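You operate a simulated robot arm through the tools that you are given. There is no shell and no other tool. Be economical: measure what you need, move in short steps, check, and stop when the job is done.

The job below is to be done with a simulated robot arm. You get a single attempt, and the scene is never put back.

## Task
Press the fan cover onto the pump with the lever.
Fine: first clamp, then lock the pump; after, unlock it, then open the clamp.

The check looks at the end state, three seconds after you hand in, the way a careful person would. Anything else that was tipped, shoved, dropped, spilled or broken makes it a failure. A push-on lid holds only when it is set on centred and level and pressed home; a screw cap is set on level and turned clockwise until tight.

## Robot
A 7-joint arm with a two-finger parallel gripper, fixed in place. Base frame: the origin is at the foot of the arm, x ahead of it, y to its left, z up. Units: mm, rad, N and s.
With the tool pointing down near the work surface it reaches from about 260 to 680 mm from the base axis. Its first joint turns from -1.152 to 1.152 rad. Payload 1.57 kg.
The TCP is the grasp point between the finger pads, 30 mm short of the fingertips. In the tool frame z runs along the fingers and y along their closing line. Largest opening 110 mm; finger width 24, thickness 12; the body of the gripper, 48 by 112 mm, starts 78 mm behind the TCP.
Orientation is that of the tool frame in the base frame, as a unit quaternion [w, x, y, z]. With the fingers straight down and closing along the base's y, the tool's x points along the base's -x, its y along +y and its z along -z.

## Interface
- The arm moves only by the tool step_arm. Its argument "increments" is a list of rows, each an object (a shift or turn left out is 0, a gripper value left out holds the last) with "travel": the shift along the base's x, y, z in mm, a list of three; "rot": the turn, a rotation vector about the base's x, y, z in rad, a list of three. In form: [{"travel": [dx, dy, dz], "rot": [wx, wy, wz]}, ...]. A call has 1 to 8 rows; each row shifts and turns the commanded pose from where the row before left it. "jaw" is the opening in per cent of the stroke, from 0 (shut) to 100 (fully open), set as the call begins (left out, the last holds). Each row takes 0.2 s and may step no farther than 50 mm and 0.15 rad from the row before; otherwise, or with a gripper value out of range, the whole call is refused. A pose out of reach is approached as far as the arm can. The call stops where the force on the tool passes 50 N (or 10 N more than at its start, if that is more) or the arm is blocked; 0.2 s more then pass. The fingers move at their own pace (about 108 mm/s each) and stop on an object; they squeeze with about 22 N. The grip force told is the motor's: it shows also when the fingers shut on nothing. Time passes only in rows, and 0.2 s behind the last, so rows that do not move let the fingers close. It gives the time, the measured TCP pose, the force on the tool (base axes), the opening and the grip force at its end, in the units of the frame above (readings bear some noise).
- Cameras (640 x 400 px; columns grow to the right, rows downward): "scene" is fixed at [175.1, -406.4, 1392]; the picture's right is [0.64, -0.77, 0.00], its down [-0.51, -0.43, -0.75] and it looks along [0.57, 0.48, -0.67] (base axes); focal length 312 px, centre (320, 200). "wrist" rides on the gripper at [70, 16, -141] in the tool frame; the picture's right is [-0.23, 0.97, 0.00], its down [-0.86, -0.20, -0.48] and it looks along [-0.47, -0.11, 0.88] (tool axes); focal length 222 px, centre (320, 200). There is no depth. A picture from a camera that has moved, and an enlarged one, comes with that camera's place and axes in the base frame and with its lens.
- capture(camera): a new picture of that camera. The clock stands still meanwhile.
- close_up(camera, box): a new picture of the part [left, top, right, bottom] of that camera's present view, enlarged. The clock stands still meanwhile.
- job_done(): hands the job in; it is judged then, once.

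Go step by step. Nothing tells you positions but the pictures and the camera data: compare them with the known pose of the tool, close in by small moves and look again before you grip or let go. The budget is 120 turns and 76 pictures, counting those below and the enlarged ones. Unless the task says otherwise, let go and move clear before handing in, and close with one line.

The tools are called after ">>>" by a JSON object that holds its "api" and its "payload". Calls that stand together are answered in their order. step_arm: Moves the arm, as the interface text tells. Its arguments: {"type":"object","properties":{"increments":{"type":"array"},"jaw":{"type":"number"}},"required":["increments"]} The other tools are called the same way: capture (camera) takes a picture; close_up (camera, box) takes an enlarged picture of a part of a camera's view; job_done () hands the job in.

At the start:

```text
time: 0.0
tcp_pos: [382.7, -97.3, 1174.6]
orientation: [0.001, 0.0, 1.0, 0.0]
contact_force: [0.5, -0.2, 0.6]
width: 110.1
grasp_force: 0.0
```

scene: 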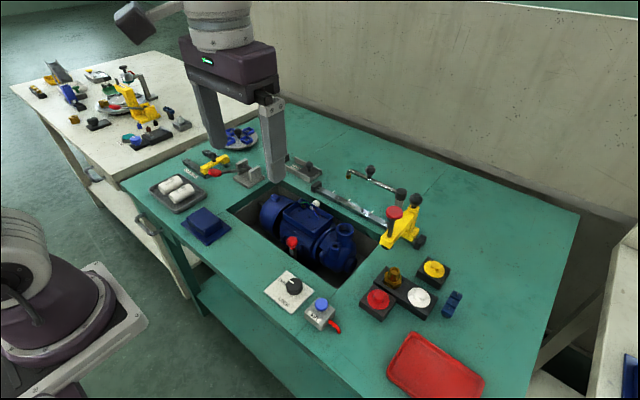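
wrist: 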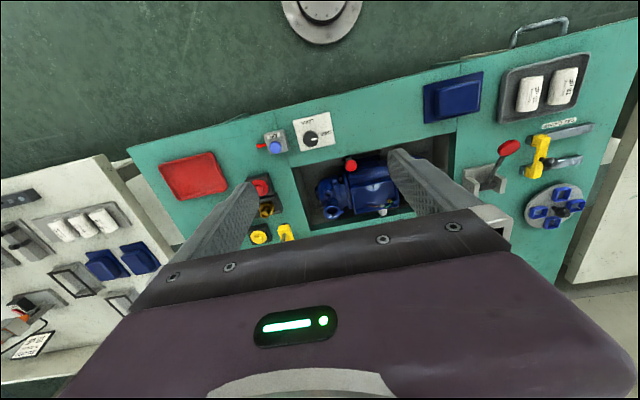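

I see a bench with a pump sunk in a recess, and levers, clamps, buttons and a selector knob around it. I'll look closer to identify each of them.

>>> {"api": "close_up", "payload": {"camera": "scene", "box": [140, 120, 300, 220]}}

>>> {"api": "close_up", "payload": {"camera": "scene", "box": [240, 150, 400, 250]}}

>>> {"api": "close_up", "payload": {"camera": "scene", "box": [250, 230, 410, 330]}}

>>> {"api": "close_up", "payload": {"camera": "scene", "box": [340, 170, 500, 320]}}

```text
4.00 times, centred on (220, 170) of scene
camera zoom: at [175.1, -406.4, 1392.0], right [0.64, -0.77, 0.0], down [-0.51, -0.43, -0.75], along [0.57, 0.48, -0.67], focal length 1248 px, centre (720, 320)
```

zoom: 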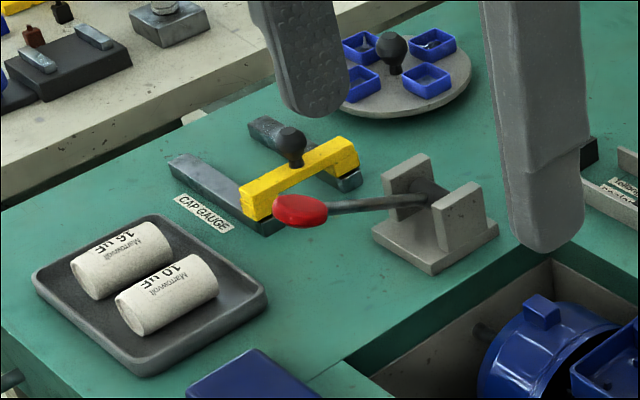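

```text
4.00 times, centred on (320, 200) of scene
camera zoom: at [175.1, -406.4, 1392.0], right [0.64, -0.77, 0.0], down [-0.51, -0.43, -0.75], along [0.57, 0.48, -0.67], focal length 1248 px, centre (320, 200)
```

zoom: 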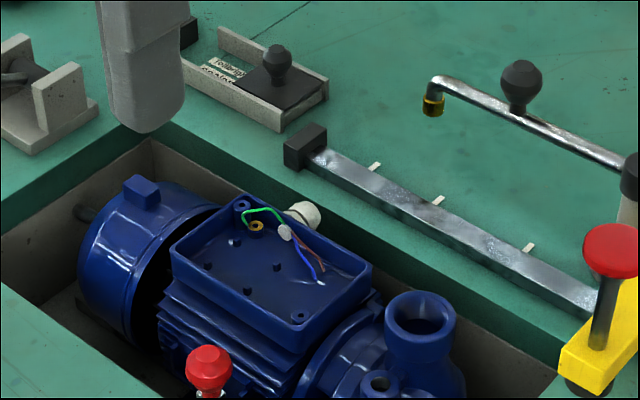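

```text
4.00 times, centred on (330, 280) of scene
camera zoom: at [175.1, -406.4, 1392.0], right [0.64, -0.77, 0.0], down [-0.51, -0.43, -0.75], along [0.57, 0.48, -0.67], focal length 1248 px, centre (280, -120)
```

zoom: 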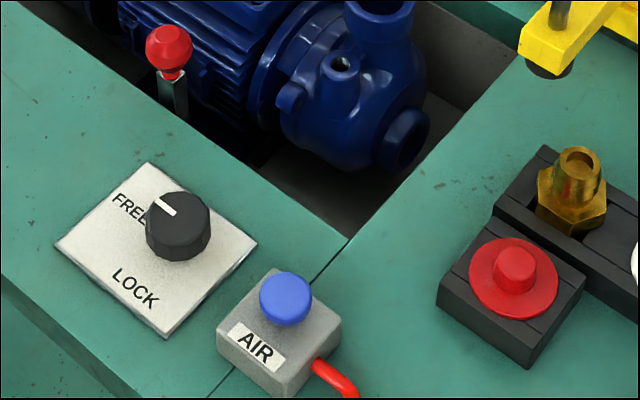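

```text
2.67 times, centred on (420, 245) of scene
camera zoom: at [175.1, -406.4, 1392.0], right [0.64, -0.77, 0.0], down [-0.51, -0.43, -0.75], along [0.57, 0.48, -0.67], focal length 832 px, centre (53, 80)
```

zoom: 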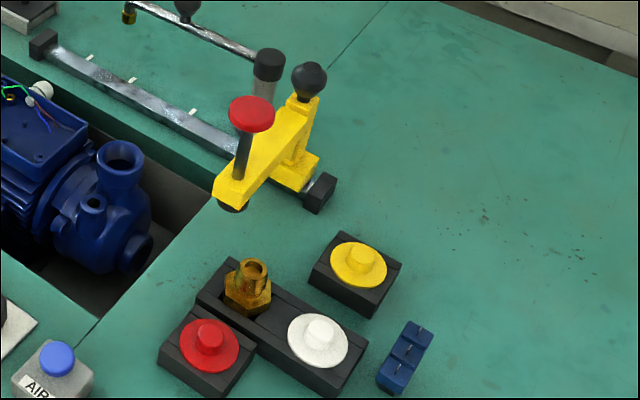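

The two views together suggest the bench top is higher than 680, perhaps around 815. I'll move lower to get a second viewpoint before I trust that.

>>> {"api": "step_arm", "payload": {"increments": [{"travel": [0, 20, -40]}, {"travel": [0, 20, -40]}, {"travel": [0, 20, -40]}, {"travel": [0, 20, -40]}], "jaw": 100}}

>>> {"api": "capture", "payload": {"camera": "wrist"}}

>>> {"api": "capture", "payload": {"camera": "scene"}}

```text
time: 1.0
tcp_pos: [383.6, -17.2, 1016.3]
orientation: [0.001, 0.0, 1.0, 0.0]
contact_force: [0.4, -0.2, 0.1]
width: 110.5
grasp_force: 0.1
```

```text
69 pictures are left
camera wrist: at [314.4, 0.3, 1155.5], right [0.23, 0.97, 0.0], down [0.85, -0.2, 0.48], along [0.47, -0.11, -0.88], focal length 222 px, centre (320, 200)
```

wrist: 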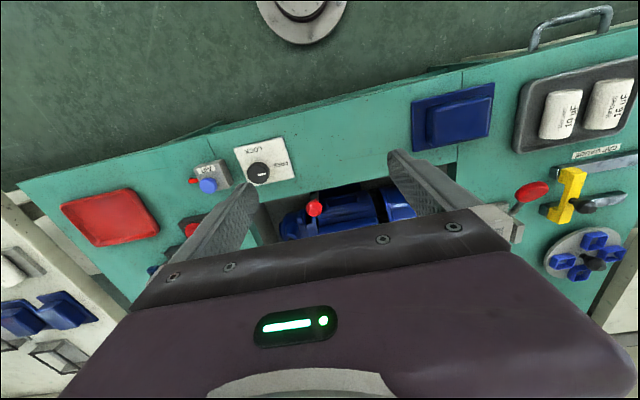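

```text
68 pictures are left
```

scene: 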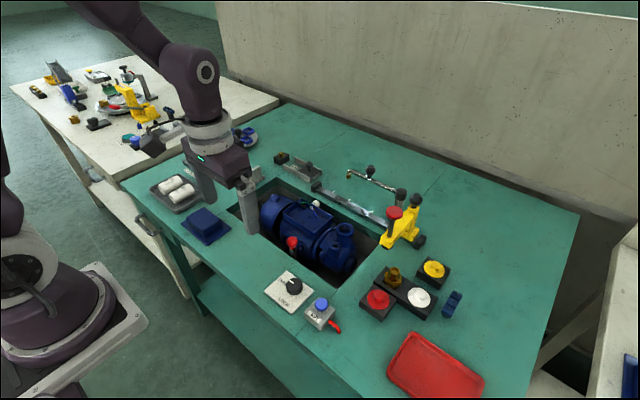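

The bench top works out at roughly z≈790–810. The FREE/LOCK knob is near (423,-131,810), the red ball near (495,-52,838), and the red lever handle near (522,264,869). I'll get nearer views of the lever and the pump.

>>> {"api": "step_arm", "payload": {"increments": [{"travel": [0, 40, 0]}, {"travel": [0, 40, 0]}, {"travel": [0, 40, 0]}, {"travel": [0, 40, 0]}, {"travel": [0, 40, 0]}], "jaw": 0}}

>>> {"api": "capture", "payload": {"camera": "wrist"}}

>>> {"api": "close_up", "payload": {"camera": "scene", "box": [230, 170, 390, 290]}}

```text
time: 2.2
tcp_pos: [384.6, 183.0, 1015.2]
orientation: [0.0, 0.0, 1.0, 0.001]
contact_force: [0.0, -0.9, 0.2]
width: 0.0
grasp_force: 21.5
```

```text
67 pictures are left
camera wrist: at [315.6, 200.6, 1155.4], right [0.23, 0.97, 0.0], down [0.85, -0.2, 0.48], along [0.47, -0.11, -0.88], focal length 222 px, centre (320, 200)
```

wrist: 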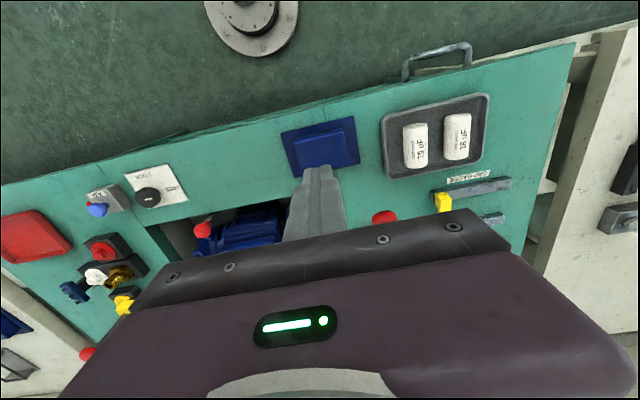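

```text
3.33 times, centred on (310, 230) of scene
camera zoom: at [175.1, -406.4, 1392.0], right [0.64, -0.77, 0.0], down [-0.51, -0.43, -0.75], along [0.57, 0.48, -0.67], focal length 1040 px, centre (353, 100)
```

zoom: 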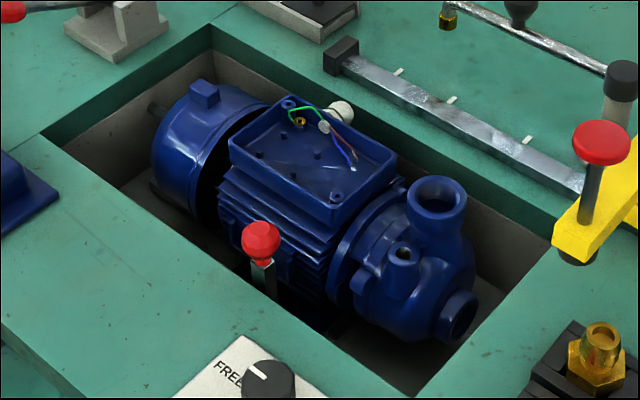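

The fan cover sits at the left end of the pump with a gap to the body, and a push rod comes through the recess wall from the lever bracket. Next I'll look at the lever unobstructed.

>>> {"api": "close_up", "payload": {"camera": "scene", "box": [180, 130, 290, 220]}}

>>> {"api": "close_up", "payload": {"camera": "scene", "box": [255, 210, 345, 310]}}

```text
4.44 times, centred on (235, 175) of scene
camera zoom: at [175.1, -406.4, 1392.0], right [0.64, -0.77, 0.0], down [-0.51, -0.43, -0.75], along [0.57, 0.48, -0.67], focal length 1386 px, centre (698, 311)
```

zoom: 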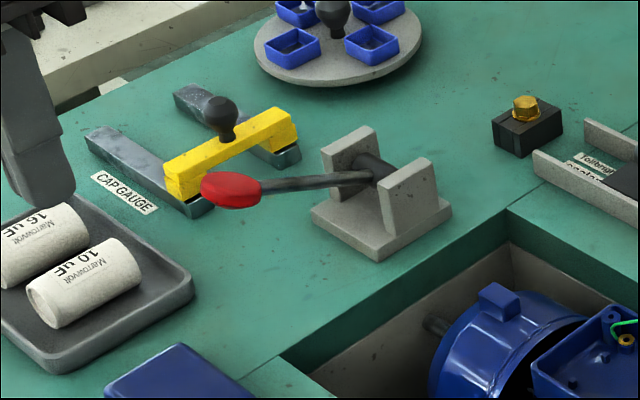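

```text
4.00 times, centred on (300, 260) of scene
camera zoom: at [175.1, -406.4, 1392.0], right [0.64, -0.77, 0.0], down [-0.51, -0.43, -0.75], along [0.57, 0.48, -0.67], focal length 1248 px, centre (400, -40)
```

zoom: 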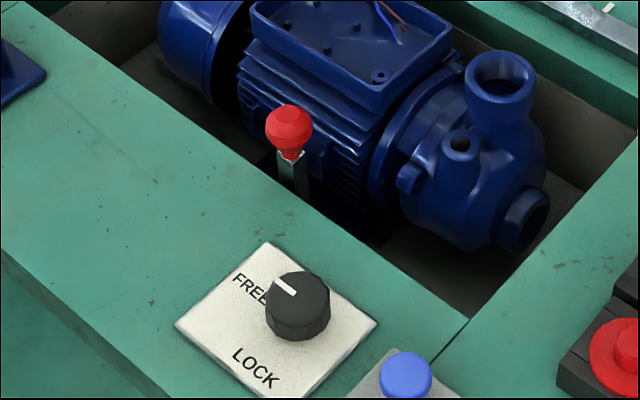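

The lever handle is near (515,255,875) and its fork bracket is beyond it. I'll move over it to see its geometry and which way it swings.

>>> {"api": "step_arm", "payload": {"increments": [{"travel": [45, 15, 0]}, {"travel": [45, 15, 0]}, {"travel": [45, 15, 0]}, {"travel": [30, 0, 0]}]}}

>>> {"api": "capture", "payload": {"camera": "wrist"}}

```text
time: 3.2
tcp_pos: [550.1, 225.3, 1011.8]
orientation: [0.0, 0.0, 1.0, 0.001]
contact_force: [0.1, -0.4, -0.6]
width: 0.1
grasp_force: 21.9
```

```text
63 pictures are left
camera wrist: at [479.7, 242.1, 1152.4], right [0.23, 0.97, 0.0], down [0.86, -0.2, 0.48], along [0.47, -0.11, -0.88], focal length 222 px, centre (320, 200)
```

wrist: 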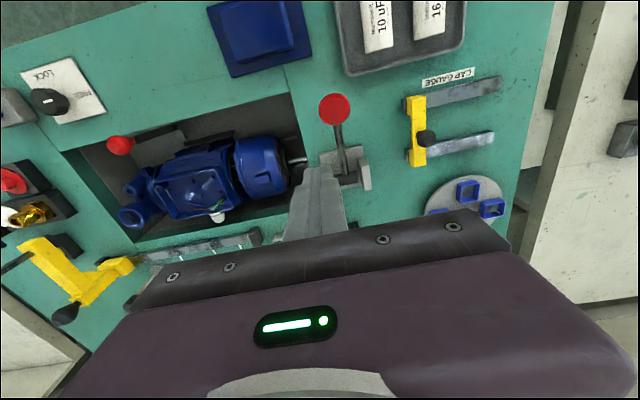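

>>> {"api": "close_up", "payload": {"camera": "wrist", "box": [230, 80, 410, 200]}}

>>> {"api": "close_up", "payload": {"camera": "wrist", "box": [10, 50, 250, 220]}}

```text
3.33 times, centred on (320, 140) of wrist
camera zoom: at [479.7, 242.1, 1152.4], right [0.23, 0.97, 0.0], down [0.86, -0.2, 0.48], along [0.47, -0.11, -0.88], focal length 740 px, centre (320, 400)
```

zoom: 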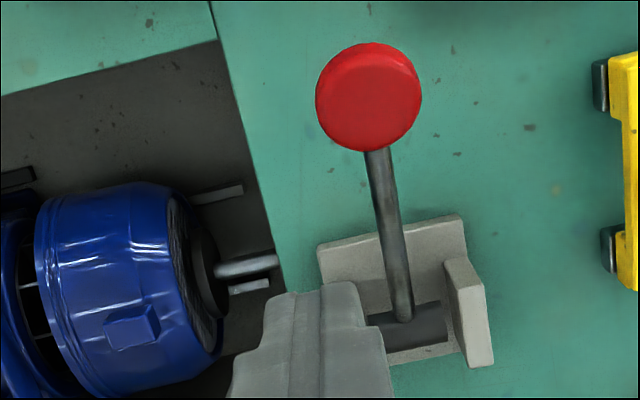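

```text
2.35 times, centred on (130, 135) of wrist
camera zoom: at [479.7, 242.1, 1152.4], right [0.23, 0.97, 0.0], down [0.86, -0.2, 0.48], along [0.47, -0.11, -0.88], focal length 523 px, centre (767, 353)
```

zoom: 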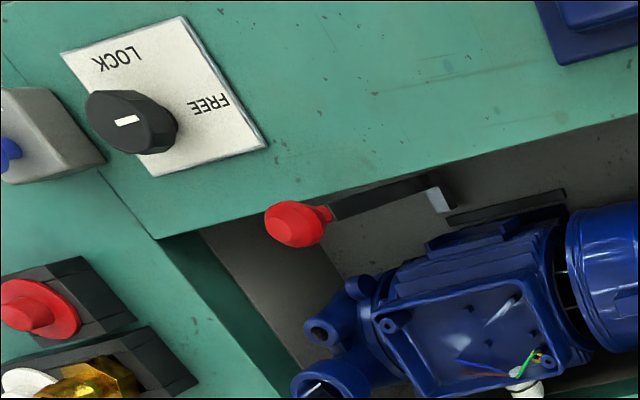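

The lever pivots about a y-axis shaft at about (613,248,828), with its arm rising 25° toward the robot. The clamp lever is a bar rising from the recess floor near (500,-52) to the red ball. I want a closer view of the clamp.

>>> {"api": "step_arm", "payload": {"increments": [{"travel": [-25, -45, 0]}, {"travel": [-25, -45, 0]}, {"travel": [-25, -45, 0]}, {"travel": [-10, -45, 0]}, {"travel": [0, -45, 0]}]}}

>>> {"api": "close_up", "payload": {"camera": "wrist", "box": [160, 80, 400, 220]}}

```text
refused: row 1 steps farther than a row can; nothing moved
```

```text
2.67 times, centred on (280, 150) of wrist
camera zoom: at [479.7, 242.1, 1152.4], right [0.23, 0.97, 0.0], down [0.86, -0.2, 0.48], along [0.47, -0.11, -0.88], focal length 592 px, centre (427, 333)
```

zoom: 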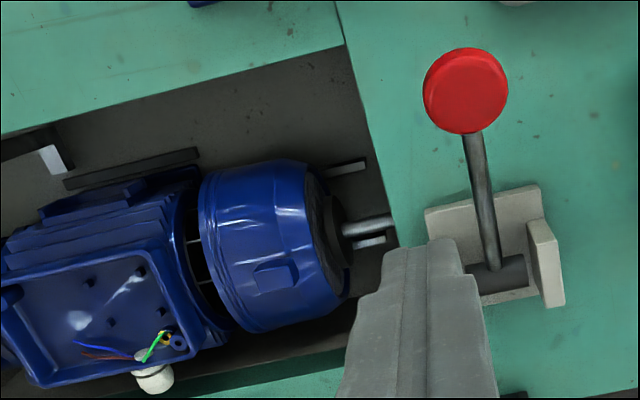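

>>> {"api": "step_arm", "payload": {"increments": [{"travel": [-20, -42, 0]}, {"travel": [-20, -42, 0]}, {"travel": [-20, -42, 0]}, {"travel": [-20, -42, 0]}, {"travel": [0, -42, 0]}]}}

>>> {"api": "close_up", "payload": {"camera": "wrist", "box": [160, 80, 400, 220]}}

```text
time: 4.4
tcp_pos: [467.0, 16.8, 1016.2]
orientation: [0.0, -0.002, 1.0, 0.001]
contact_force: [-0.2, 0.2, -0.9]
width: 0.0
grasp_force: 21.5
```

```text
2.67 times, centred on (280, 150) of wrist
camera zoom: at [398.6, 33.4, 1155.9], right [0.23, 0.97, 0.0], down [0.86, -0.2, 0.48], along [0.47, -0.11, -0.88], focal length 592 px, centre (427, 333)
```

zoom: 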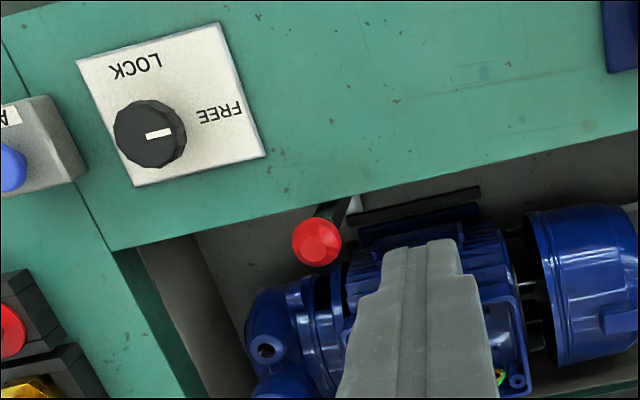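

>>> {"api": "step_arm", "payload": {"increments": [{"travel": [-10, -42, -20]}, {"travel": [-10, -42, -20]}, {"travel": [-10, -42, -20]}, {"travel": [0, -40, -20]}]}}

>>> {"api": "capture", "payload": {"camera": "wrist"}}

>>> {"api": "close_up", "payload": {"camera": "wrist", "box": [320, 80, 500, 200]}}

```text
time: 5.4
tcp_pos: [440.0, -149.4, 934.6]
orientation: [0.001, -0.002, 1.0, 0.0]
contact_force: [0.1, -0.3, -0.5]
width: 0.0
grasp_force: 21.1
```

```text
58 pictures are left
camera wrist: at [369.7, -133.5, 1074.9], right [0.23, 0.97, 0.0], down [0.86, -0.2, 0.48], along [0.47, -0.11, -0.88], focal length 222 px, centre (320, 200)
```

wrist: 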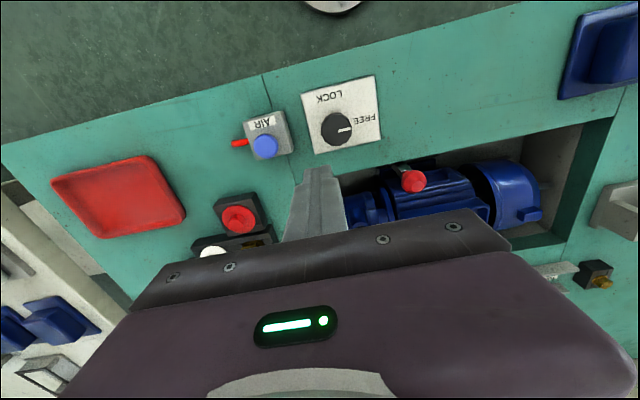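

```text
3.33 times, centred on (410, 140) of wrist
camera zoom: at [369.7, -133.5, 1074.9], right [0.23, 0.97, 0.0], down [0.86, -0.2, 0.48], along [0.47, -0.11, -0.88], focal length 740 px, centre (20, 400)
```

zoom: 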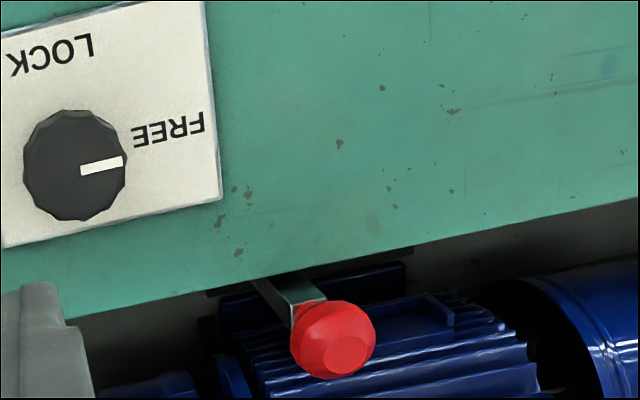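

>>> {"api": "step_arm", "payload": {"increments": [{"travel": [20, 45, 0]}, {"travel": [20, 45, 0]}, {"travel": [20, 45, 0]}, {"travel": [20, 45, 0]}, {"travel": [20, 45, 0]}, {"travel": [0, 30, -40]}]}}

>>> {"api": "close_up", "payload": {"camera": "wrist", "box": [120, 60, 330, 200]}}

>>> {"api": "close_up", "payload": {"camera": "wrist", "box": [160, 110, 260, 180]}}

```text
time: 6.8
tcp_pos: [541.8, 104.5, 896.3]
orientation: [0.0, 0.001, 1.0, 0.0]
contact_force: [-0.6, 0.5, 0.3]
width: 0.0
grasp_force: 21.4
```

```text
2.86 times, centred on (225, 130) of wrist
camera zoom: at [472.1, 122.3, 1037.1], right [0.23, 0.97, 0.0], down [0.86, -0.2, 0.48], along [0.47, -0.11, -0.88], focal length 635 px, centre (591, 400)
```

zoom: 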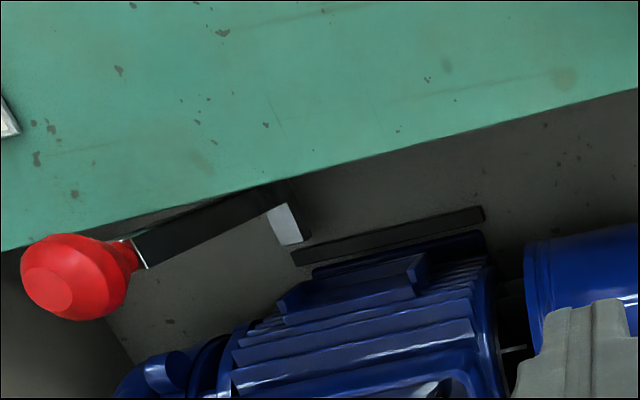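

```text
5.71 times, centred on (210, 145) of wrist
camera zoom: at [472.1, 122.3, 1037.1], right [0.23, 0.97, 0.0], down [0.86, -0.2, 0.48], along [0.47, -0.11, -0.88], focal length 1269 px, centre (949, 514)
```

zoom: 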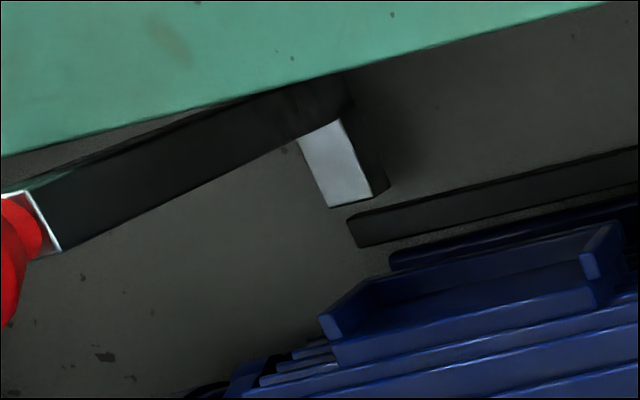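

The clamp is an L-lever: a vertical handle with a foot at the bottom pointing to the pump (+x), so pushing the ball toward +x should clamp. I'll move over the ball and check.

>>> {"api": "step_arm", "payload": {"increments": [{"travel": [0, 0, 34]}, {"travel": [-15, -40, 0]}, {"travel": [-15, -40, 0]}, {"travel": [-15, -40, 0]}, {"travel": [0, -36.5, 0]}], "jaw": 60}}

>>> {"api": "capture", "payload": {"camera": "wrist"}}

>>> {"api": "close_up", "payload": {"camera": "scene", "box": [240, 190, 350, 260]}}

```text
time: 8.0
tcp_pos: [493.8, -49.2, 927.0]
orientation: [0.0, 0.0, 1.0, 0.0]
contact_force: [-0.2, 0.0, -0.3]
width: 65.9
grasp_force: 0.0
```

```text
54 pictures are left
camera wrist: at [425.5, -32.7, 1066.2], right [0.23, 0.97, 0.0], down [0.85, -0.2, 0.48], along [0.47, -0.11, -0.88], focal length 222 px, centre (320, 200)
```

wrist: 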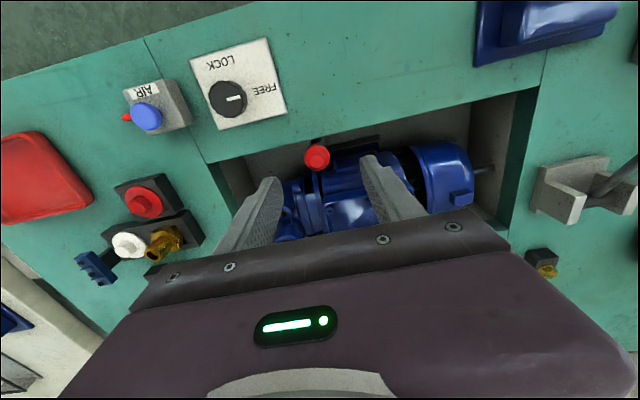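

```text
5.71 times, centred on (295, 225) of scene
camera zoom: at [175.1, -406.4, 1392.0], right [0.64, -0.77, 0.0], down [-0.51, -0.43, -0.75], along [0.57, 0.48, -0.67], focal length 1783 px, centre (463, 57)
```

zoom: 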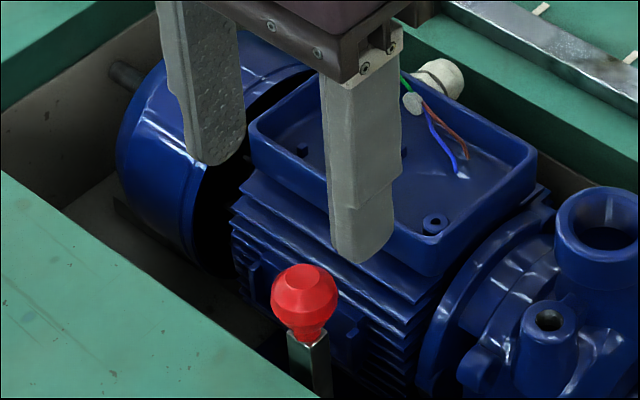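

>>> {"api": "step_arm", "payload": {"increments": [{"travel": [2.5, -2.5, -30]}, {"travel": [0, 0, -25]}, {"travel": [0, 0, -20]}, {"travel": [0, 0, 0]}]}}

>>> {"api": "close_up", "payload": {"camera": "scene", "box": [240, 190, 350, 260]}}

```text
time: 9.0
tcp_pos: [496.3, -54.3, 852.7]
orientation: [0.001, 0.0, 1.0, 0.0]
contact_force: [0.3, 0.0, -0.3]
width: 65.9
grasp_force: 0.0
```

```text
5.71 times, centred on (295, 225) of scene
camera zoom: at [175.1, -406.4, 1392.0], right [0.64, -0.77, 0.0], down [-0.51, -0.43, -0.75], along [0.57, 0.48, -0.67], focal length 1783 px, centre (463, 57)
```

zoom: 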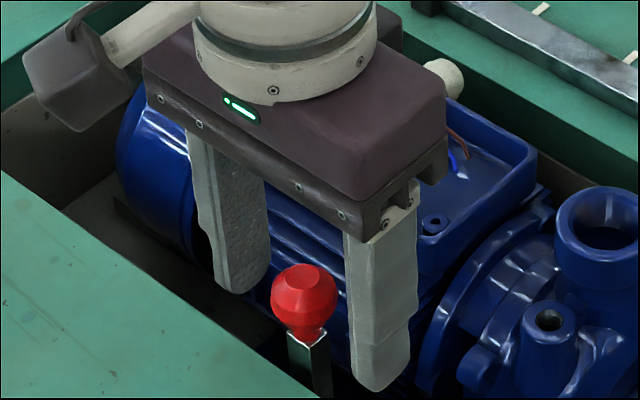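

Aligned around the ball; I'll lower and grip.

>>> {"api": "step_arm", "payload": {"increments": [{"travel": [0.5, 1.5, -16]}]}}

>>> {"api": "step_arm", "payload": {"increments": [{}, {}, {}], "jaw": 0}}

>>> {"api": "close_up", "payload": {"camera": "scene", "box": [240, 190, 350, 260]}}

```text
time: 9.4
tcp_pos: [494.8, -52.0, 836.3]
orientation: [0.0, 0.0, 1.0, 0.0]
contact_force: [0.0, 0.4, -0.2]
width: 66.1
grasp_force: 0.0
```

```text
time: 10.2
tcp_pos: [494.4, -52.2, 836.6]
orientation: [-0.001, 0.001, 1.0, 0.0]
contact_force: [0.5, -3.7, -6.5]
width: 27.6
grasp_force: 38.0
```

```text
5.71 times, centred on (295, 225) of scene
camera zoom: at [175.2, -406.5, 1392.0], right [0.64, -0.77, 0.0], down [-0.51, -0.43, -0.75], along [0.57, 0.48, -0.67], focal length 1783 px, centre (463, 57)
```

zoom: 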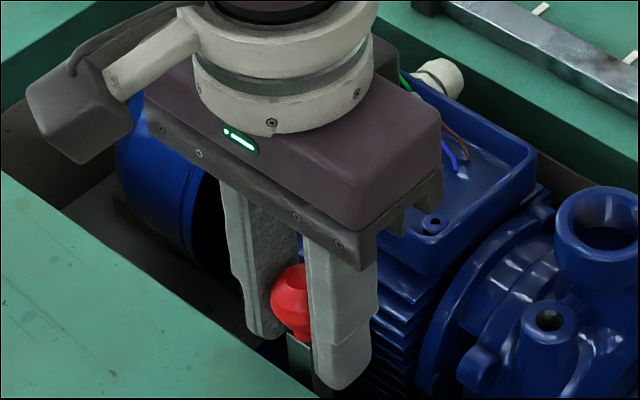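

The ball is gripped. Now I'll test the swing gently in +x.

>>> {"api": "step_arm", "payload": {"increments": [{"travel": [4, 0, 0]}, {"travel": [4, 0, 0]}, {"travel": [4, 0, 0]}, {}]}}

```text
time: 11.2
tcp_pos: [507.4, -52.9, 836.9]
orientation: [0.0, 0.0, 1.0, 0.001]
contact_force: [-0.7, -10.0, 10.3]
width: 27.6
grasp_force: 38.2
```

>>> {"api": "step_arm", "payload": {"increments": [{"travel": [6, 0, -0.7], "rot": [0, 0.08, 0]}, {"travel": [6, 0, -0.9], "rot": [0, 0.08, 0]}, {}]}}

>>> {"api": "close_up", "payload": {"camera": "scene", "box": [240, 190, 350, 260]}}

```text
time: 12.0
tcp_pos: [521.0, -54.0, 835.9]
orientation: [-0.08, 0.0, 0.997, 0.0]
contact_force: [1.7, -9.9, 13.2]
width: 27.8
grasp_force: 37.8
```

```text
5.71 times, centred on (295, 225) of scene
camera zoom: at [174.9, -406.6, 1392.0], right [0.64, -0.77, 0.0], down [-0.51, -0.43, -0.75], along [0.57, 0.48, -0.67], focal length 1783 px, centre (463, 57)
```

zoom: 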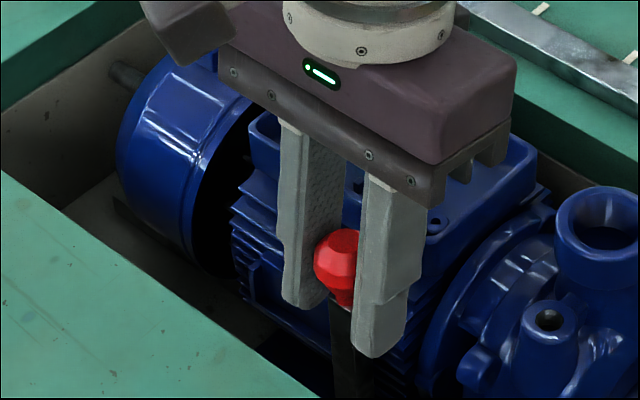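

The lever swings freely toward the pump, so I'll continue along the arc.

>>> {"api": "step_arm", "payload": {"increments": [{"travel": [6, -1, -1.1], "rot": [0, 0.04, 0]}, {"travel": [6, -1, -1.3], "rot": [0, 0.04, 0]}, {"travel": [6, 0, -1.6], "rot": [0, 0.04, 0]}, {}]}}

```text
time: 13.0
tcp_pos: [538.0, -52.3, 831.9]
orientation: [-0.138, 0.001, 0.99, 0.001]
contact_force: [-7.2, -1.1, -5.5]
width: 27.3
grasp_force: 37.5
```

>>> {"api": "step_arm", "payload": {"increments": [{"travel": [5, 0, -1.7], "rot": [0, 0.035, 0]}, {"travel": [5, 0, -1.9], "rot": [0, 0.035, 0]}, {}]}}

>>> {"api": "close_up", "payload": {"camera": "scene", "box": [240, 190, 350, 260]}}

```text
time: 13.8
tcp_pos: [549.3, -52.0, 829.3]
orientation: [-0.173, 0.0, 0.985, -0.001]
contact_force: [1.9, 2.4, 14.9]
width: 13.7
grasp_force: 30.7
```

```text
5.71 times, centred on (295, 225) of scene
camera zoom: at [174.9, -406.3, 1392.1], right [0.64, -0.77, 0.0], down [-0.51, -0.43, -0.75], along [0.57, 0.48, -0.67], focal length 1783 px, centre (463, 57)
```

zoom: 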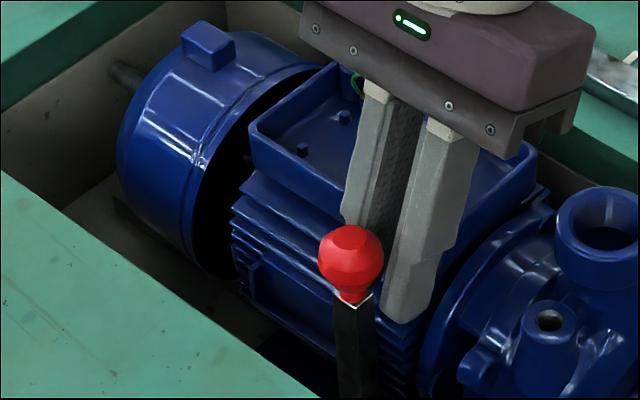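

The fingers slipped past the ball, so the lever met a stop around x≈524. I'll lift out, come round to the -x side with the fingers shut, and push to confirm it is firmly home.

>>> {"api": "step_arm", "payload": {"increments": [{"travel": [3, 0, 30]}, {"travel": [0, 0, 40], "rot": [0, -0.15, 0]}, {"travel": [-45, 0, 0], "rot": [0, -0.15, 0]}, {"travel": [-40, 0, 0], "rot": [0, -0.05, 0]}], "jaw": 0}}

>>> {"api": "capture", "payload": {"camera": "wrist"}}

```text
time: 14.8
tcp_pos: [464.3, -54.6, 896.4]
orientation: [0.002, 0.001, 1.0, 0.0]
contact_force: [-1.0, 0.2, 0.2]
width: 0.0
grasp_force: 21.4
```

```text
48 pictures are left
camera wrist: at [394.5, -37.3, 1035.8], right [0.23, 0.97, 0.0], down [0.85, -0.2, 0.48], along [0.47, -0.11, -0.88], focal length 222 px, centre (320, 200)
```

wrist: 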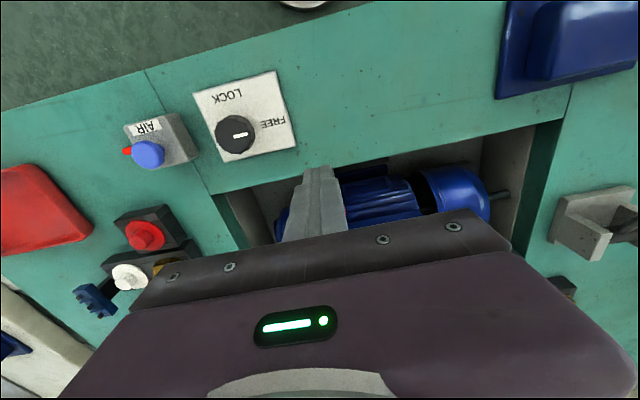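

>>> {"api": "step_arm", "payload": {"increments": [{"travel": [0, 2, -41]}, {"travel": [12, 0, 0]}, {"travel": [12, 0, 0]}, {"travel": [5, 0, 0]}, {"travel": [5, 0, 0]}, {"travel": [4, 0, 0]}, {}]}}

>>> {"api": "close_up", "payload": {"camera": "scene", "box": [240, 190, 350, 260]}}

```text
time: 16.4
tcp_pos: [499.3, -53.8, 855.7]
orientation: [-0.007, 0.001, 1.0, 0.0]
contact_force: [-37.1, -2.3, 7.8]
width: 0.0
grasp_force: 21.4
```

```text
5.71 times, centred on (295, 225) of scene
camera zoom: at [174.0, -406.5, 1392.1], right [0.64, -0.77, 0.0], down [-0.51, -0.43, -0.75], along [0.57, 0.48, -0.67], focal length 1783 px, centre (463, 57)
```

zoom: 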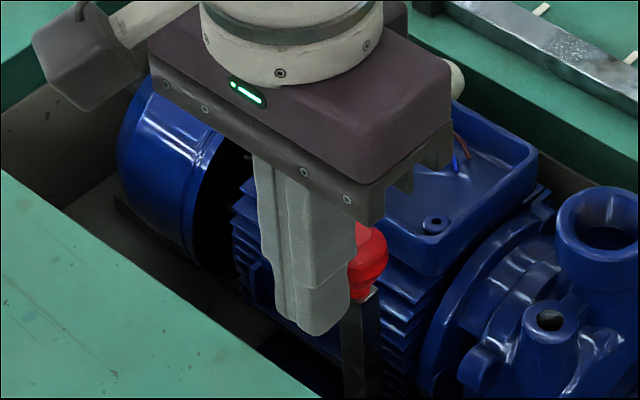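

The lever stops hard at 37 N, so the clamp is home. Next I'll go over the FREE/LOCK knob, turned -45° so that I can rotate it +90° toward LOCK.

>>> {"api": "step_arm", "payload": {"increments": [{"travel": [-28, 0, 0]}, {"travel": [0, 0, 45]}, {"travel": [-20, -30, 30], "rot": [0, 0, -0.15]}, {"travel": [-10, -40, 0], "rot": [0, 0, -0.15]}, {"travel": [-18, -4, 0], "rot": [0, 0, -0.15]}, {"rot": [0, 0, -0.15]}, {"rot": [0, 0, -0.15]}, {"rot": [0, 0, -0.035]}], "jaw": 60}}

>>> {"api": "capture", "payload": {"camera": "wrist"}}

>>> {"api": "close_up", "payload": {"camera": "scene", "box": [240, 210, 350, 310]}}

```text
time: 18.2
tcp_pos: [427.0, -124.8, 932.5]
orientation: [0.0, 0.384, 0.923, 0.0]
contact_force: [-0.2, 0.0, -0.1]
width: 65.6
grasp_force: 0.0
```

```text
46 pictures are left
camera wrist: at [390.6, -63.2, 1071.6], right [0.85, 0.53, 0.0], down [0.46, -0.75, 0.48], along [0.25, -0.41, -0.88], focal length 222 px, centre (320, 200)
```

wrist: 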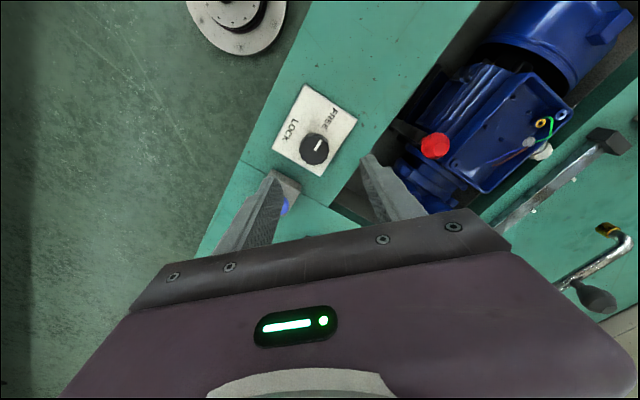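

```text
4.00 times, centred on (295, 260) of scene
camera zoom: at [175.1, -406.4, 1392.0], right [0.64, -0.77, 0.0], down [-0.51, -0.43, -0.75], along [0.57, 0.48, -0.67], focal length 1248 px, centre (420, -40)
```

zoom: 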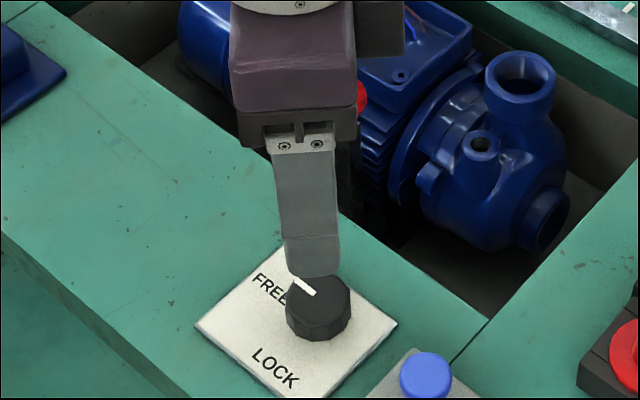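

>>> {"api": "step_arm", "payload": {"increments": [{"travel": [-3, -3.5, -45]}, {"travel": [0, 0, -30]}, {"travel": [0, 0, -14]}, {}]}}

>>> {"api": "close_up", "payload": {"camera": "scene", "box": [260, 230, 340, 310]}}

>>> {"api": "close_up", "payload": {"camera": "wrist", "box": [220, 100, 420, 240]}}

```text
time: 19.2
tcp_pos: [423.3, -130.1, 842.1]
orientation: [0.0, 0.382, 0.924, -0.001]
contact_force: [-1.2, 0.1, 0.2]
width: 66.0
grasp_force: 0.0
```

```text
5.00 times, centred on (300, 270) of scene
camera zoom: at [175.1, -406.4, 1392.0], right [0.64, -0.77, 0.0], down [-0.51, -0.43, -0.75], along [0.57, 0.48, -0.67], focal length 1560 px, centre (420, -150)
```

zoom: 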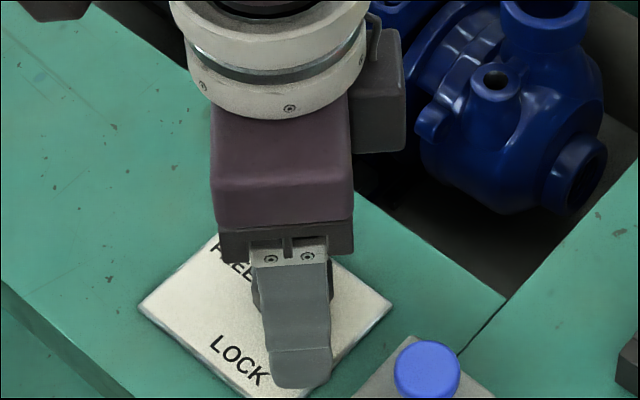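

```text
2.86 times, centred on (320, 170) of wrist
camera zoom: at [386.1, -68.6, 982.4], right [0.85, 0.53, 0.0], down [0.46, -0.75, 0.48], along [0.25, -0.41, -0.88], focal length 635 px, centre (320, 286)
```

zoom: 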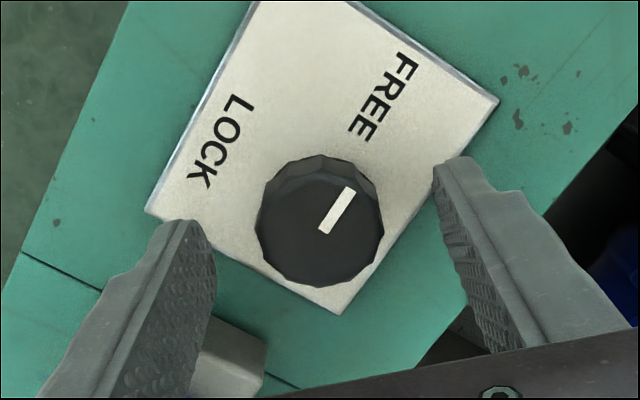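

The knob is centred between the fingers; I'll lower and grip.

>>> {"api": "step_arm", "payload": {"increments": [{"travel": [0, 0, -7]}, {"travel": [0, 0, -5]}, {}]}}

>>> {"api": "step_arm", "payload": {"increments": [{}, {}, {}], "jaw": 0}}

```text
time: 19.9
tcp_pos: [424.8, -129.6, 833.3]
orientation: [0.001, 0.383, 0.924, -0.001]
contact_force: [-3.3, 2.9, 16.2]
width: 65.9
grasp_force: 0.1
stopped in row 3: the force on the tool passed its limit (the readings are from after the stop); the commanded pose is now the measured one
```

```text
time: 20.6
tcp_pos: [423.6, -131.6, 832.6]
orientation: [0.002, 0.382, 0.924, -0.001]
contact_force: [-8.1, -15.0, 22.5]
width: 33.3
grasp_force: 41.0
```

The fingertips touched the plate at about z≈802. I'll raise slightly, then turn toward LOCK.

>>> {"api": "step_arm", "payload": {"increments": [{"travel": [0, 1, 2]}, {"travel": [0, 0, 2]}, {}]}}

>>> {"api": "step_arm", "payload": {"increments": [{"rot": [0, 0, 0.15]}, {"rot": [0, 0, 0.15]}, {"rot": [0, 0, 0.15]}, {}]}}

>>> {"api": "close_up", "payload": {"camera": "wrist", "box": [220, 100, 420, 240]}}

```text
time: 21.4
tcp_pos: [422.8, -129.5, 835.9]
orientation: [-0.002, 0.384, 0.923, 0.0]
contact_force: [-10.7, -28.9, -22.5]
width: 33.2
grasp_force: 41.2
```

```text
time: 22.4
tcp_pos: [424.4, -128.4, 836.4]
orientation: [-0.001, 0.165, 0.986, 0.001]
contact_force: [-12.7, -16.0, -24.3]
width: 32.9
grasp_force: 41.2
```

```text
2.86 times, centred on (320, 170) of wrist
camera zoom: at [364.1, -89.8, 976.6], right [0.53, 0.85, 0.0], down [0.74, -0.47, 0.48], along [0.4, -0.25, -0.88], focal length 635 px, centre (320, 286)
```

zoom: 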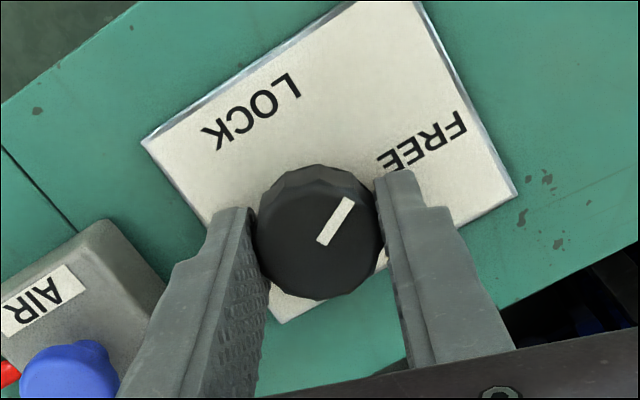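

It is turning; the mark has moved with the gripper. Continuing to LOCK.

>>> {"api": "step_arm", "payload": {"increments": [{"travel": [-0.5, -1, -1], "rot": [0, 0, 0.15]}, {"travel": [0, 0, -1], "rot": [0, 0, 0.15]}, {"rot": [0, 0, 0.15]}, {"rot": [0, 0, 0.15]}, {"rot": [0, 0, 0.15]}, {"rot": [0, 0, 0.15]}, {"rot": [0, 0, 0.15]}, {}]}}

>>> {"api": "close_up", "payload": {"camera": "wrist", "box": [220, 100, 420, 240]}}

```text
time: 24.2
tcp_pos: [422.8, -127.6, 833.9]
orientation: [-0.001, -0.352, 0.936, 0.002]
contact_force: [-15.6, 42.4, 0.6]
width: 32.9
grasp_force: 41.0
```

```text
2.86 times, centred on (320, 170) of wrist
camera zoom: at [360.9, -160.4, 974.1], right [-0.47, 0.88, 0.01], down [0.78, 0.41, 0.48], along [0.42, 0.23, -0.88], focal length 635 px, centre (320, 286)
```

zoom: 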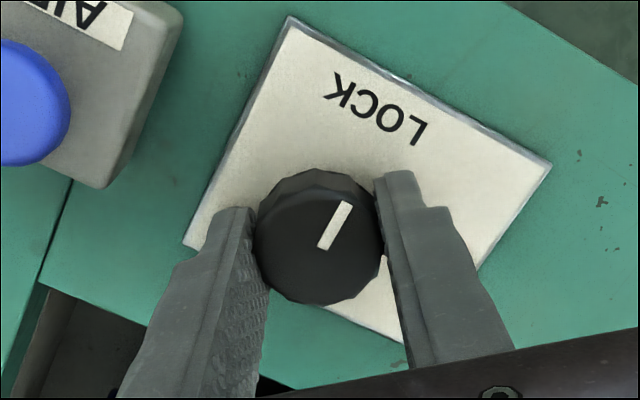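

>>> {"api": "step_arm", "payload": {"increments": [{"travel": [0, 1.5, 0]}, {"travel": [0, 0.5, 0], "rot": [0, 0, 0.06]}, {"rot": [0, 0, 0.06]}, {}]}}

>>> {"api": "close_up", "payload": {"camera": "wrist", "box": [220, 100, 420, 240]}}

```text
time: 25.2
tcp_pos: [423.5, -126.9, 834.6]
orientation: [-0.001, -0.405, 0.914, 0.001]
contact_force: [-18.2, 28.0, -17.6]
width: 33.2
grasp_force: 41.4
```

```text
2.86 times, centred on (320, 170) of wrist
camera zoom: at [365.5, -166.8, 975.0], right [-0.57, 0.82, 0.0], down [0.72, 0.5, 0.48], along [0.39, 0.27, -0.88], focal length 635 px, centre (320, 286)
```

zoom: 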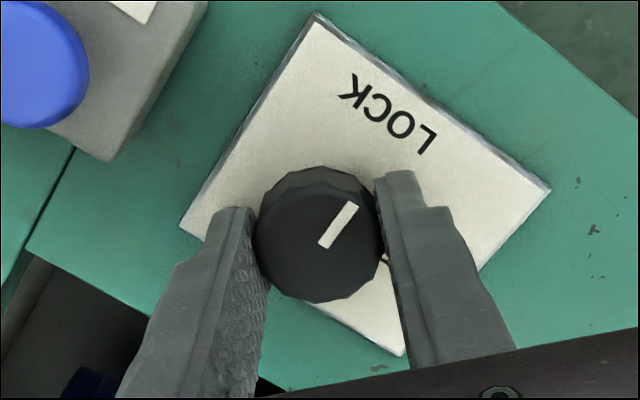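

The mark now points along -x at LOCK, so I'll release and rise.

>>> {"api": "step_arm", "payload": {"increments": [{}, {}], "jaw": 60}}

>>> {"api": "step_arm", "payload": {"increments": [{"travel": [0, 0, 45]}, {"travel": [0, 0, 50], "rot": [0, 0, -0.15]}, {"rot": [0, 0, -0.15]}, {"travel": [0, 40, 0], "rot": [0, 0, -0.15]}, {"travel": [0, 40, 0], "rot": [0, 0, -0.15]}, {"travel": [0, 40, 0], "rot": [0, 0, -0.15]}, {"travel": [0, 40, 0], "rot": [0, 0, -0.08]}, {}], "jaw": 40}}

>>> {"api": "close_up", "payload": {"camera": "scene", "box": [230, 190, 390, 300]}}

```text
time: 25.9
tcp_pos: [425.7, -127.0, 836.0]
orientation: [0.001, -0.405, 0.915, -0.001]
contact_force: [0.7, -0.1, 0.5]
width: 65.8
grasp_force: 0.0
```

```text
time: 27.6
tcp_pos: [422.5, 31.3, 930.9]
orientation: [0.001, -0.002, 1.0, 0.0]
contact_force: [0.0, 0.1, -0.5]
width: 44.0
grasp_force: 0.0
```

```text
3.64 times, centred on (310, 245) of scene
camera zoom: at [175.1, -406.4, 1392.0], right [0.64, -0.77, 0.0], down [-0.51, -0.43, -0.75], along [0.57, 0.48, -0.67], focal length 1134 px, centre (356, 36)
```

zoom: 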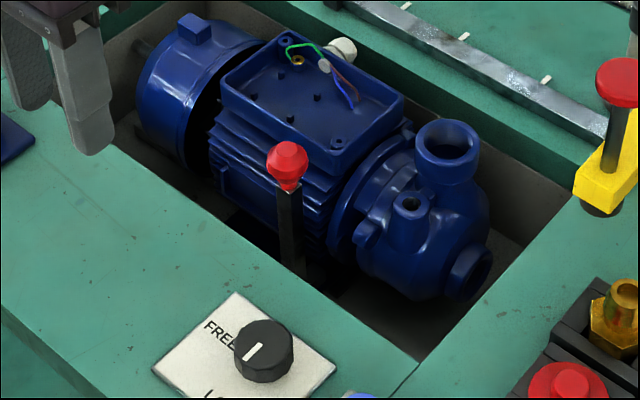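

It's locked and the clamp is still over. Now to the press lever: I'll position above its red knob.

>>> {"api": "step_arm", "payload": {"increments": [{"travel": [20, 44, 10]}, {"travel": [20, 44, 10]}, {"travel": [20, 44, 0]}, {"travel": [15, 44, 0]}, {"travel": [15, 42, 0]}, {}], "jaw": 65}}

>>> {"api": "capture", "payload": {"camera": "wrist"}}

>>> {"api": "close_up", "payload": {"camera": "scene", "box": [180, 140, 290, 210]}}

```text
time: 29.1
tcp_pos: [514.5, 248.1, 951.7]
orientation: [0.0, -0.003, 1.0, 0.0]
contact_force: [0.4, 0.3, -0.3]
width: 71.5
grasp_force: 0.1
```

```text
38 pictures are left
camera wrist: at [446.6, 265.0, 1090.8], right [0.22, 0.97, 0.0], down [0.86, -0.2, 0.48], along [0.47, -0.11, -0.88], focal length 222 px, centre (320, 200)
```

wrist: 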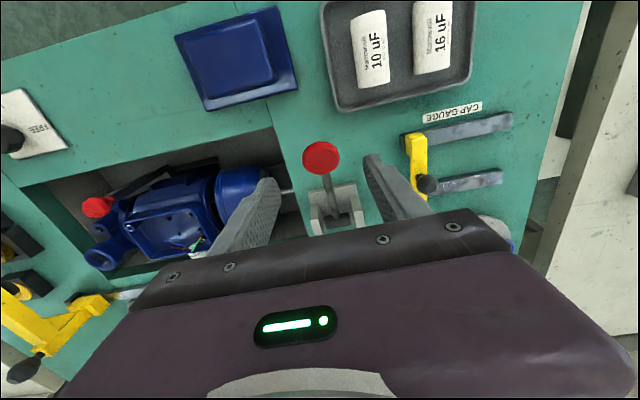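

```text
5.71 times, centred on (235, 175) of scene
camera zoom: at [175.1, -406.4, 1392.0], right [0.64, -0.77, 0.0], down [-0.51, -0.43, -0.75], along [0.57, 0.48, -0.67], focal length 1783 px, centre (806, 343)
```

zoom: 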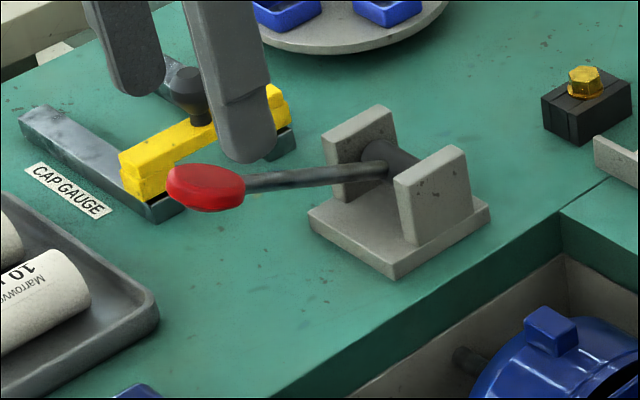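

>>> {"api": "step_arm", "payload": {"increments": [{"travel": [-1, 2, -35]}, {"travel": [0, 0, -25]}, {"travel": [0, 0, -14]}, {}]}}

>>> {"api": "step_arm", "payload": {"increments": [{}, {}, {}], "jaw": 0}}

>>> {"api": "step_arm", "payload": {"increments": [{"travel": [-1.5, 0, -4]}, {"travel": [-1.5, 0, -4]}, {}]}}

>>> {"api": "close_up", "payload": {"camera": "scene", "box": [180, 140, 290, 210]}}

```text
time: 30.1
tcp_pos: [515.2, 253.8, 876.7]
orientation: [0.001, -0.004, 1.0, -0.001]
contact_force: [0.0, -0.3, 0.5]
width: 71.6
grasp_force: 0.0
```

```text
time: 30.9
tcp_pos: [514.6, 250.2, 877.9]
orientation: [-0.001, -0.002, 1.0, -0.002]
contact_force: [-2.6, -36.7, 2.6]
width: 34.8
grasp_force: 41.8
```

```text
time: 31.6
tcp_pos: [512.2, 250.2, 868.8]
orientation: [0.001, -0.002, 1.0, -0.001]
contact_force: [0.2, -41.1, 11.0]
width: 35.1
grasp_force: 42.4
```

```text
5.71 times, centred on (235, 175) of scene
camera zoom: at [174.9, -407.5, 1391.7], right [0.64, -0.77, 0.0], down [-0.51, -0.43, -0.75], along [0.57, 0.48, -0.67], focal length 1783 px, centre (806, 343)
```

zoom: 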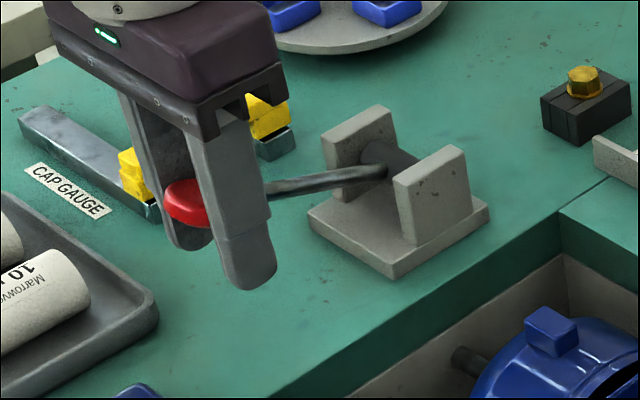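

The lever moves down with light force. I'll centre in y and keep pressing while watching force and cover.

>>> {"api": "step_arm", "payload": {"increments": [{"travel": [0, -3, 0]}, {"travel": [-1.5, 0, -5]}, {"travel": [-1, 0, -5]}, {}]}}

>>> {"api": "close_up", "payload": {"camera": "scene", "box": [200, 140, 360, 240]}}

```text
time: 32.6
tcp_pos: [509.1, 249.8, 858.0]
orientation: [0.002, -0.002, 1.0, 0.001]
contact_force: [6.8, -17.2, 9.3]
width: 35.1
grasp_force: 41.8
```

```text
4.00 times, centred on (280, 190) of scene
camera zoom: at [175.0, -406.9, 1391.9], right [0.64, -0.77, 0.0], down [-0.51, -0.43, -0.75], along [0.57, 0.48, -0.67], focal length 1248 px, centre (480, 240)
```

zoom: 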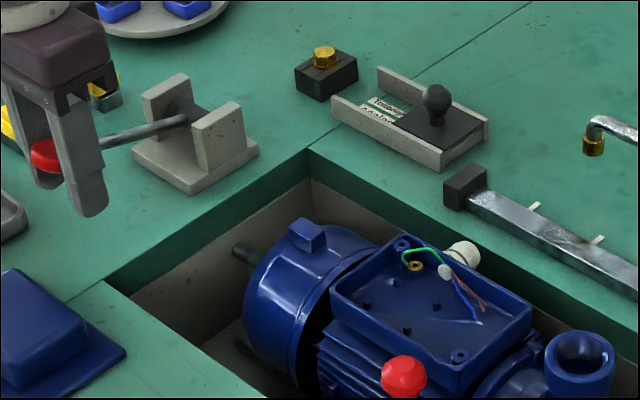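

The cover has started moving toward the body. Continue.

>>> {"api": "step_arm", "payload": {"increments": [{"travel": [-1, -1, -5]}, {"travel": [-0.5, 0, -5]}, {"travel": [-0.5, 0, -4]}, {}]}}

>>> {"api": "close_up", "payload": {"camera": "scene", "box": [200, 140, 360, 240]}}

```text
time: 33.6
tcp_pos: [505.7, 249.0, 844.3]
orientation: [0.0, -0.003, 1.0, 0.002]
contact_force: [-1.7, 4.8, 10.6]
width: 34.8
grasp_force: 41.9
```

```text
4.00 times, centred on (280, 190) of scene
camera zoom: at [174.8, -406.4, 1392.0], right [0.64, -0.77, 0.0], down [-0.51, -0.43, -0.75], along [0.57, 0.48, -0.67], focal length 1248 px, centre (480, 240)
```

zoom: 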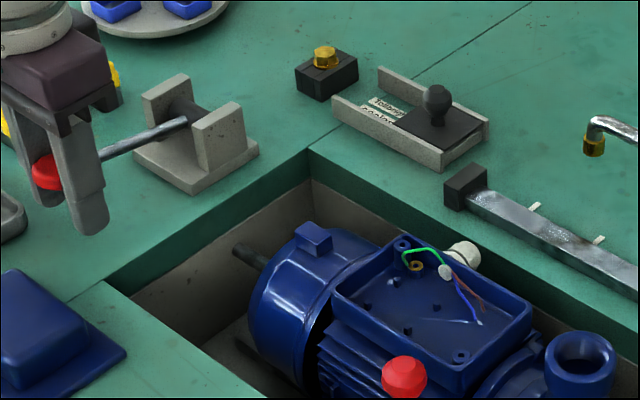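

>>> {"api": "step_arm", "payload": {"increments": [{"travel": [0, 0, -4]}, {"travel": [0, 0, -4]}, {"travel": [0, 0, -3]}, {}]}}

>>> {"api": "close_up", "payload": {"camera": "scene", "box": [200, 140, 360, 240]}}

```text
time: 34.6
tcp_pos: [505.7, 251.0, 831.3]
orientation: [0.0, -0.003, 1.0, 0.001]
contact_force: [-15.9, 21.2, 9.3]
width: 35.0
grasp_force: 41.9
```

```text
4.00 times, centred on (280, 190) of scene
camera zoom: at [174.5, -406.0, 1392.2], right [0.64, -0.77, 0.0], down [-0.51, -0.43, -0.75], along [0.57, 0.48, -0.67], focal length 1248 px, centre (480, 240)
```

zoom: 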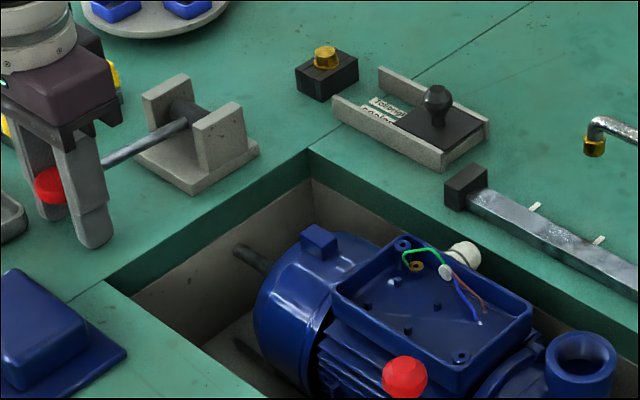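

The cover is almost closed, but the fingertips are close to the bench. I'll re-grip the knob lower on the fingers to get more travel.

>>> {"api": "step_arm", "payload": {"increments": [{}, {"travel": [0, -1, 10]}, {"travel": [0, 0, 10]}], "jaw": 55}}

>>> {"api": "step_arm", "payload": {"increments": [{}, {}, {}], "jaw": 0}}

>>> {"api": "close_up", "payload": {"camera": "scene", "box": [200, 140, 360, 240]}}

```text
time: 35.5
tcp_pos: [505.1, 246.2, 852.9]
orientation: [0.001, -0.004, 1.0, -0.001]
contact_force: [-0.7, -0.1, -0.4]
width: 60.5
grasp_force: 0.0
```

```text
time: 36.2
tcp_pos: [506.3, 250.0, 852.1]
orientation: [0.002, -0.004, 1.0, 0.002]
contact_force: [3.5, 33.0, -4.4]
width: 34.9
grasp_force: 41.8
```

```text
4.00 times, centred on (280, 190) of scene
camera zoom: at [175.3, -405.6, 1392.2], right [0.64, -0.77, 0.0], down [-0.51, -0.43, -0.75], along [0.57, 0.48, -0.67], focal length 1248 px, centre (480, 240)
```

zoom: 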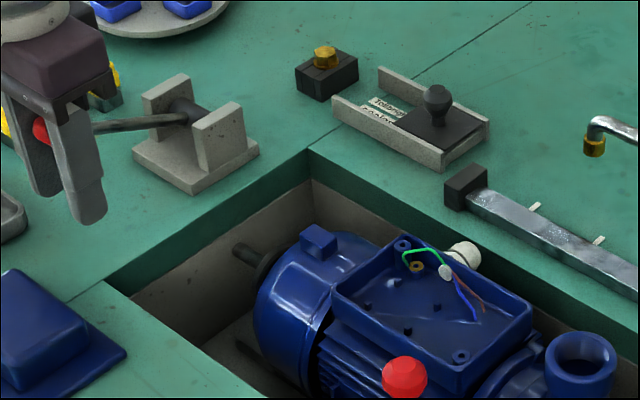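

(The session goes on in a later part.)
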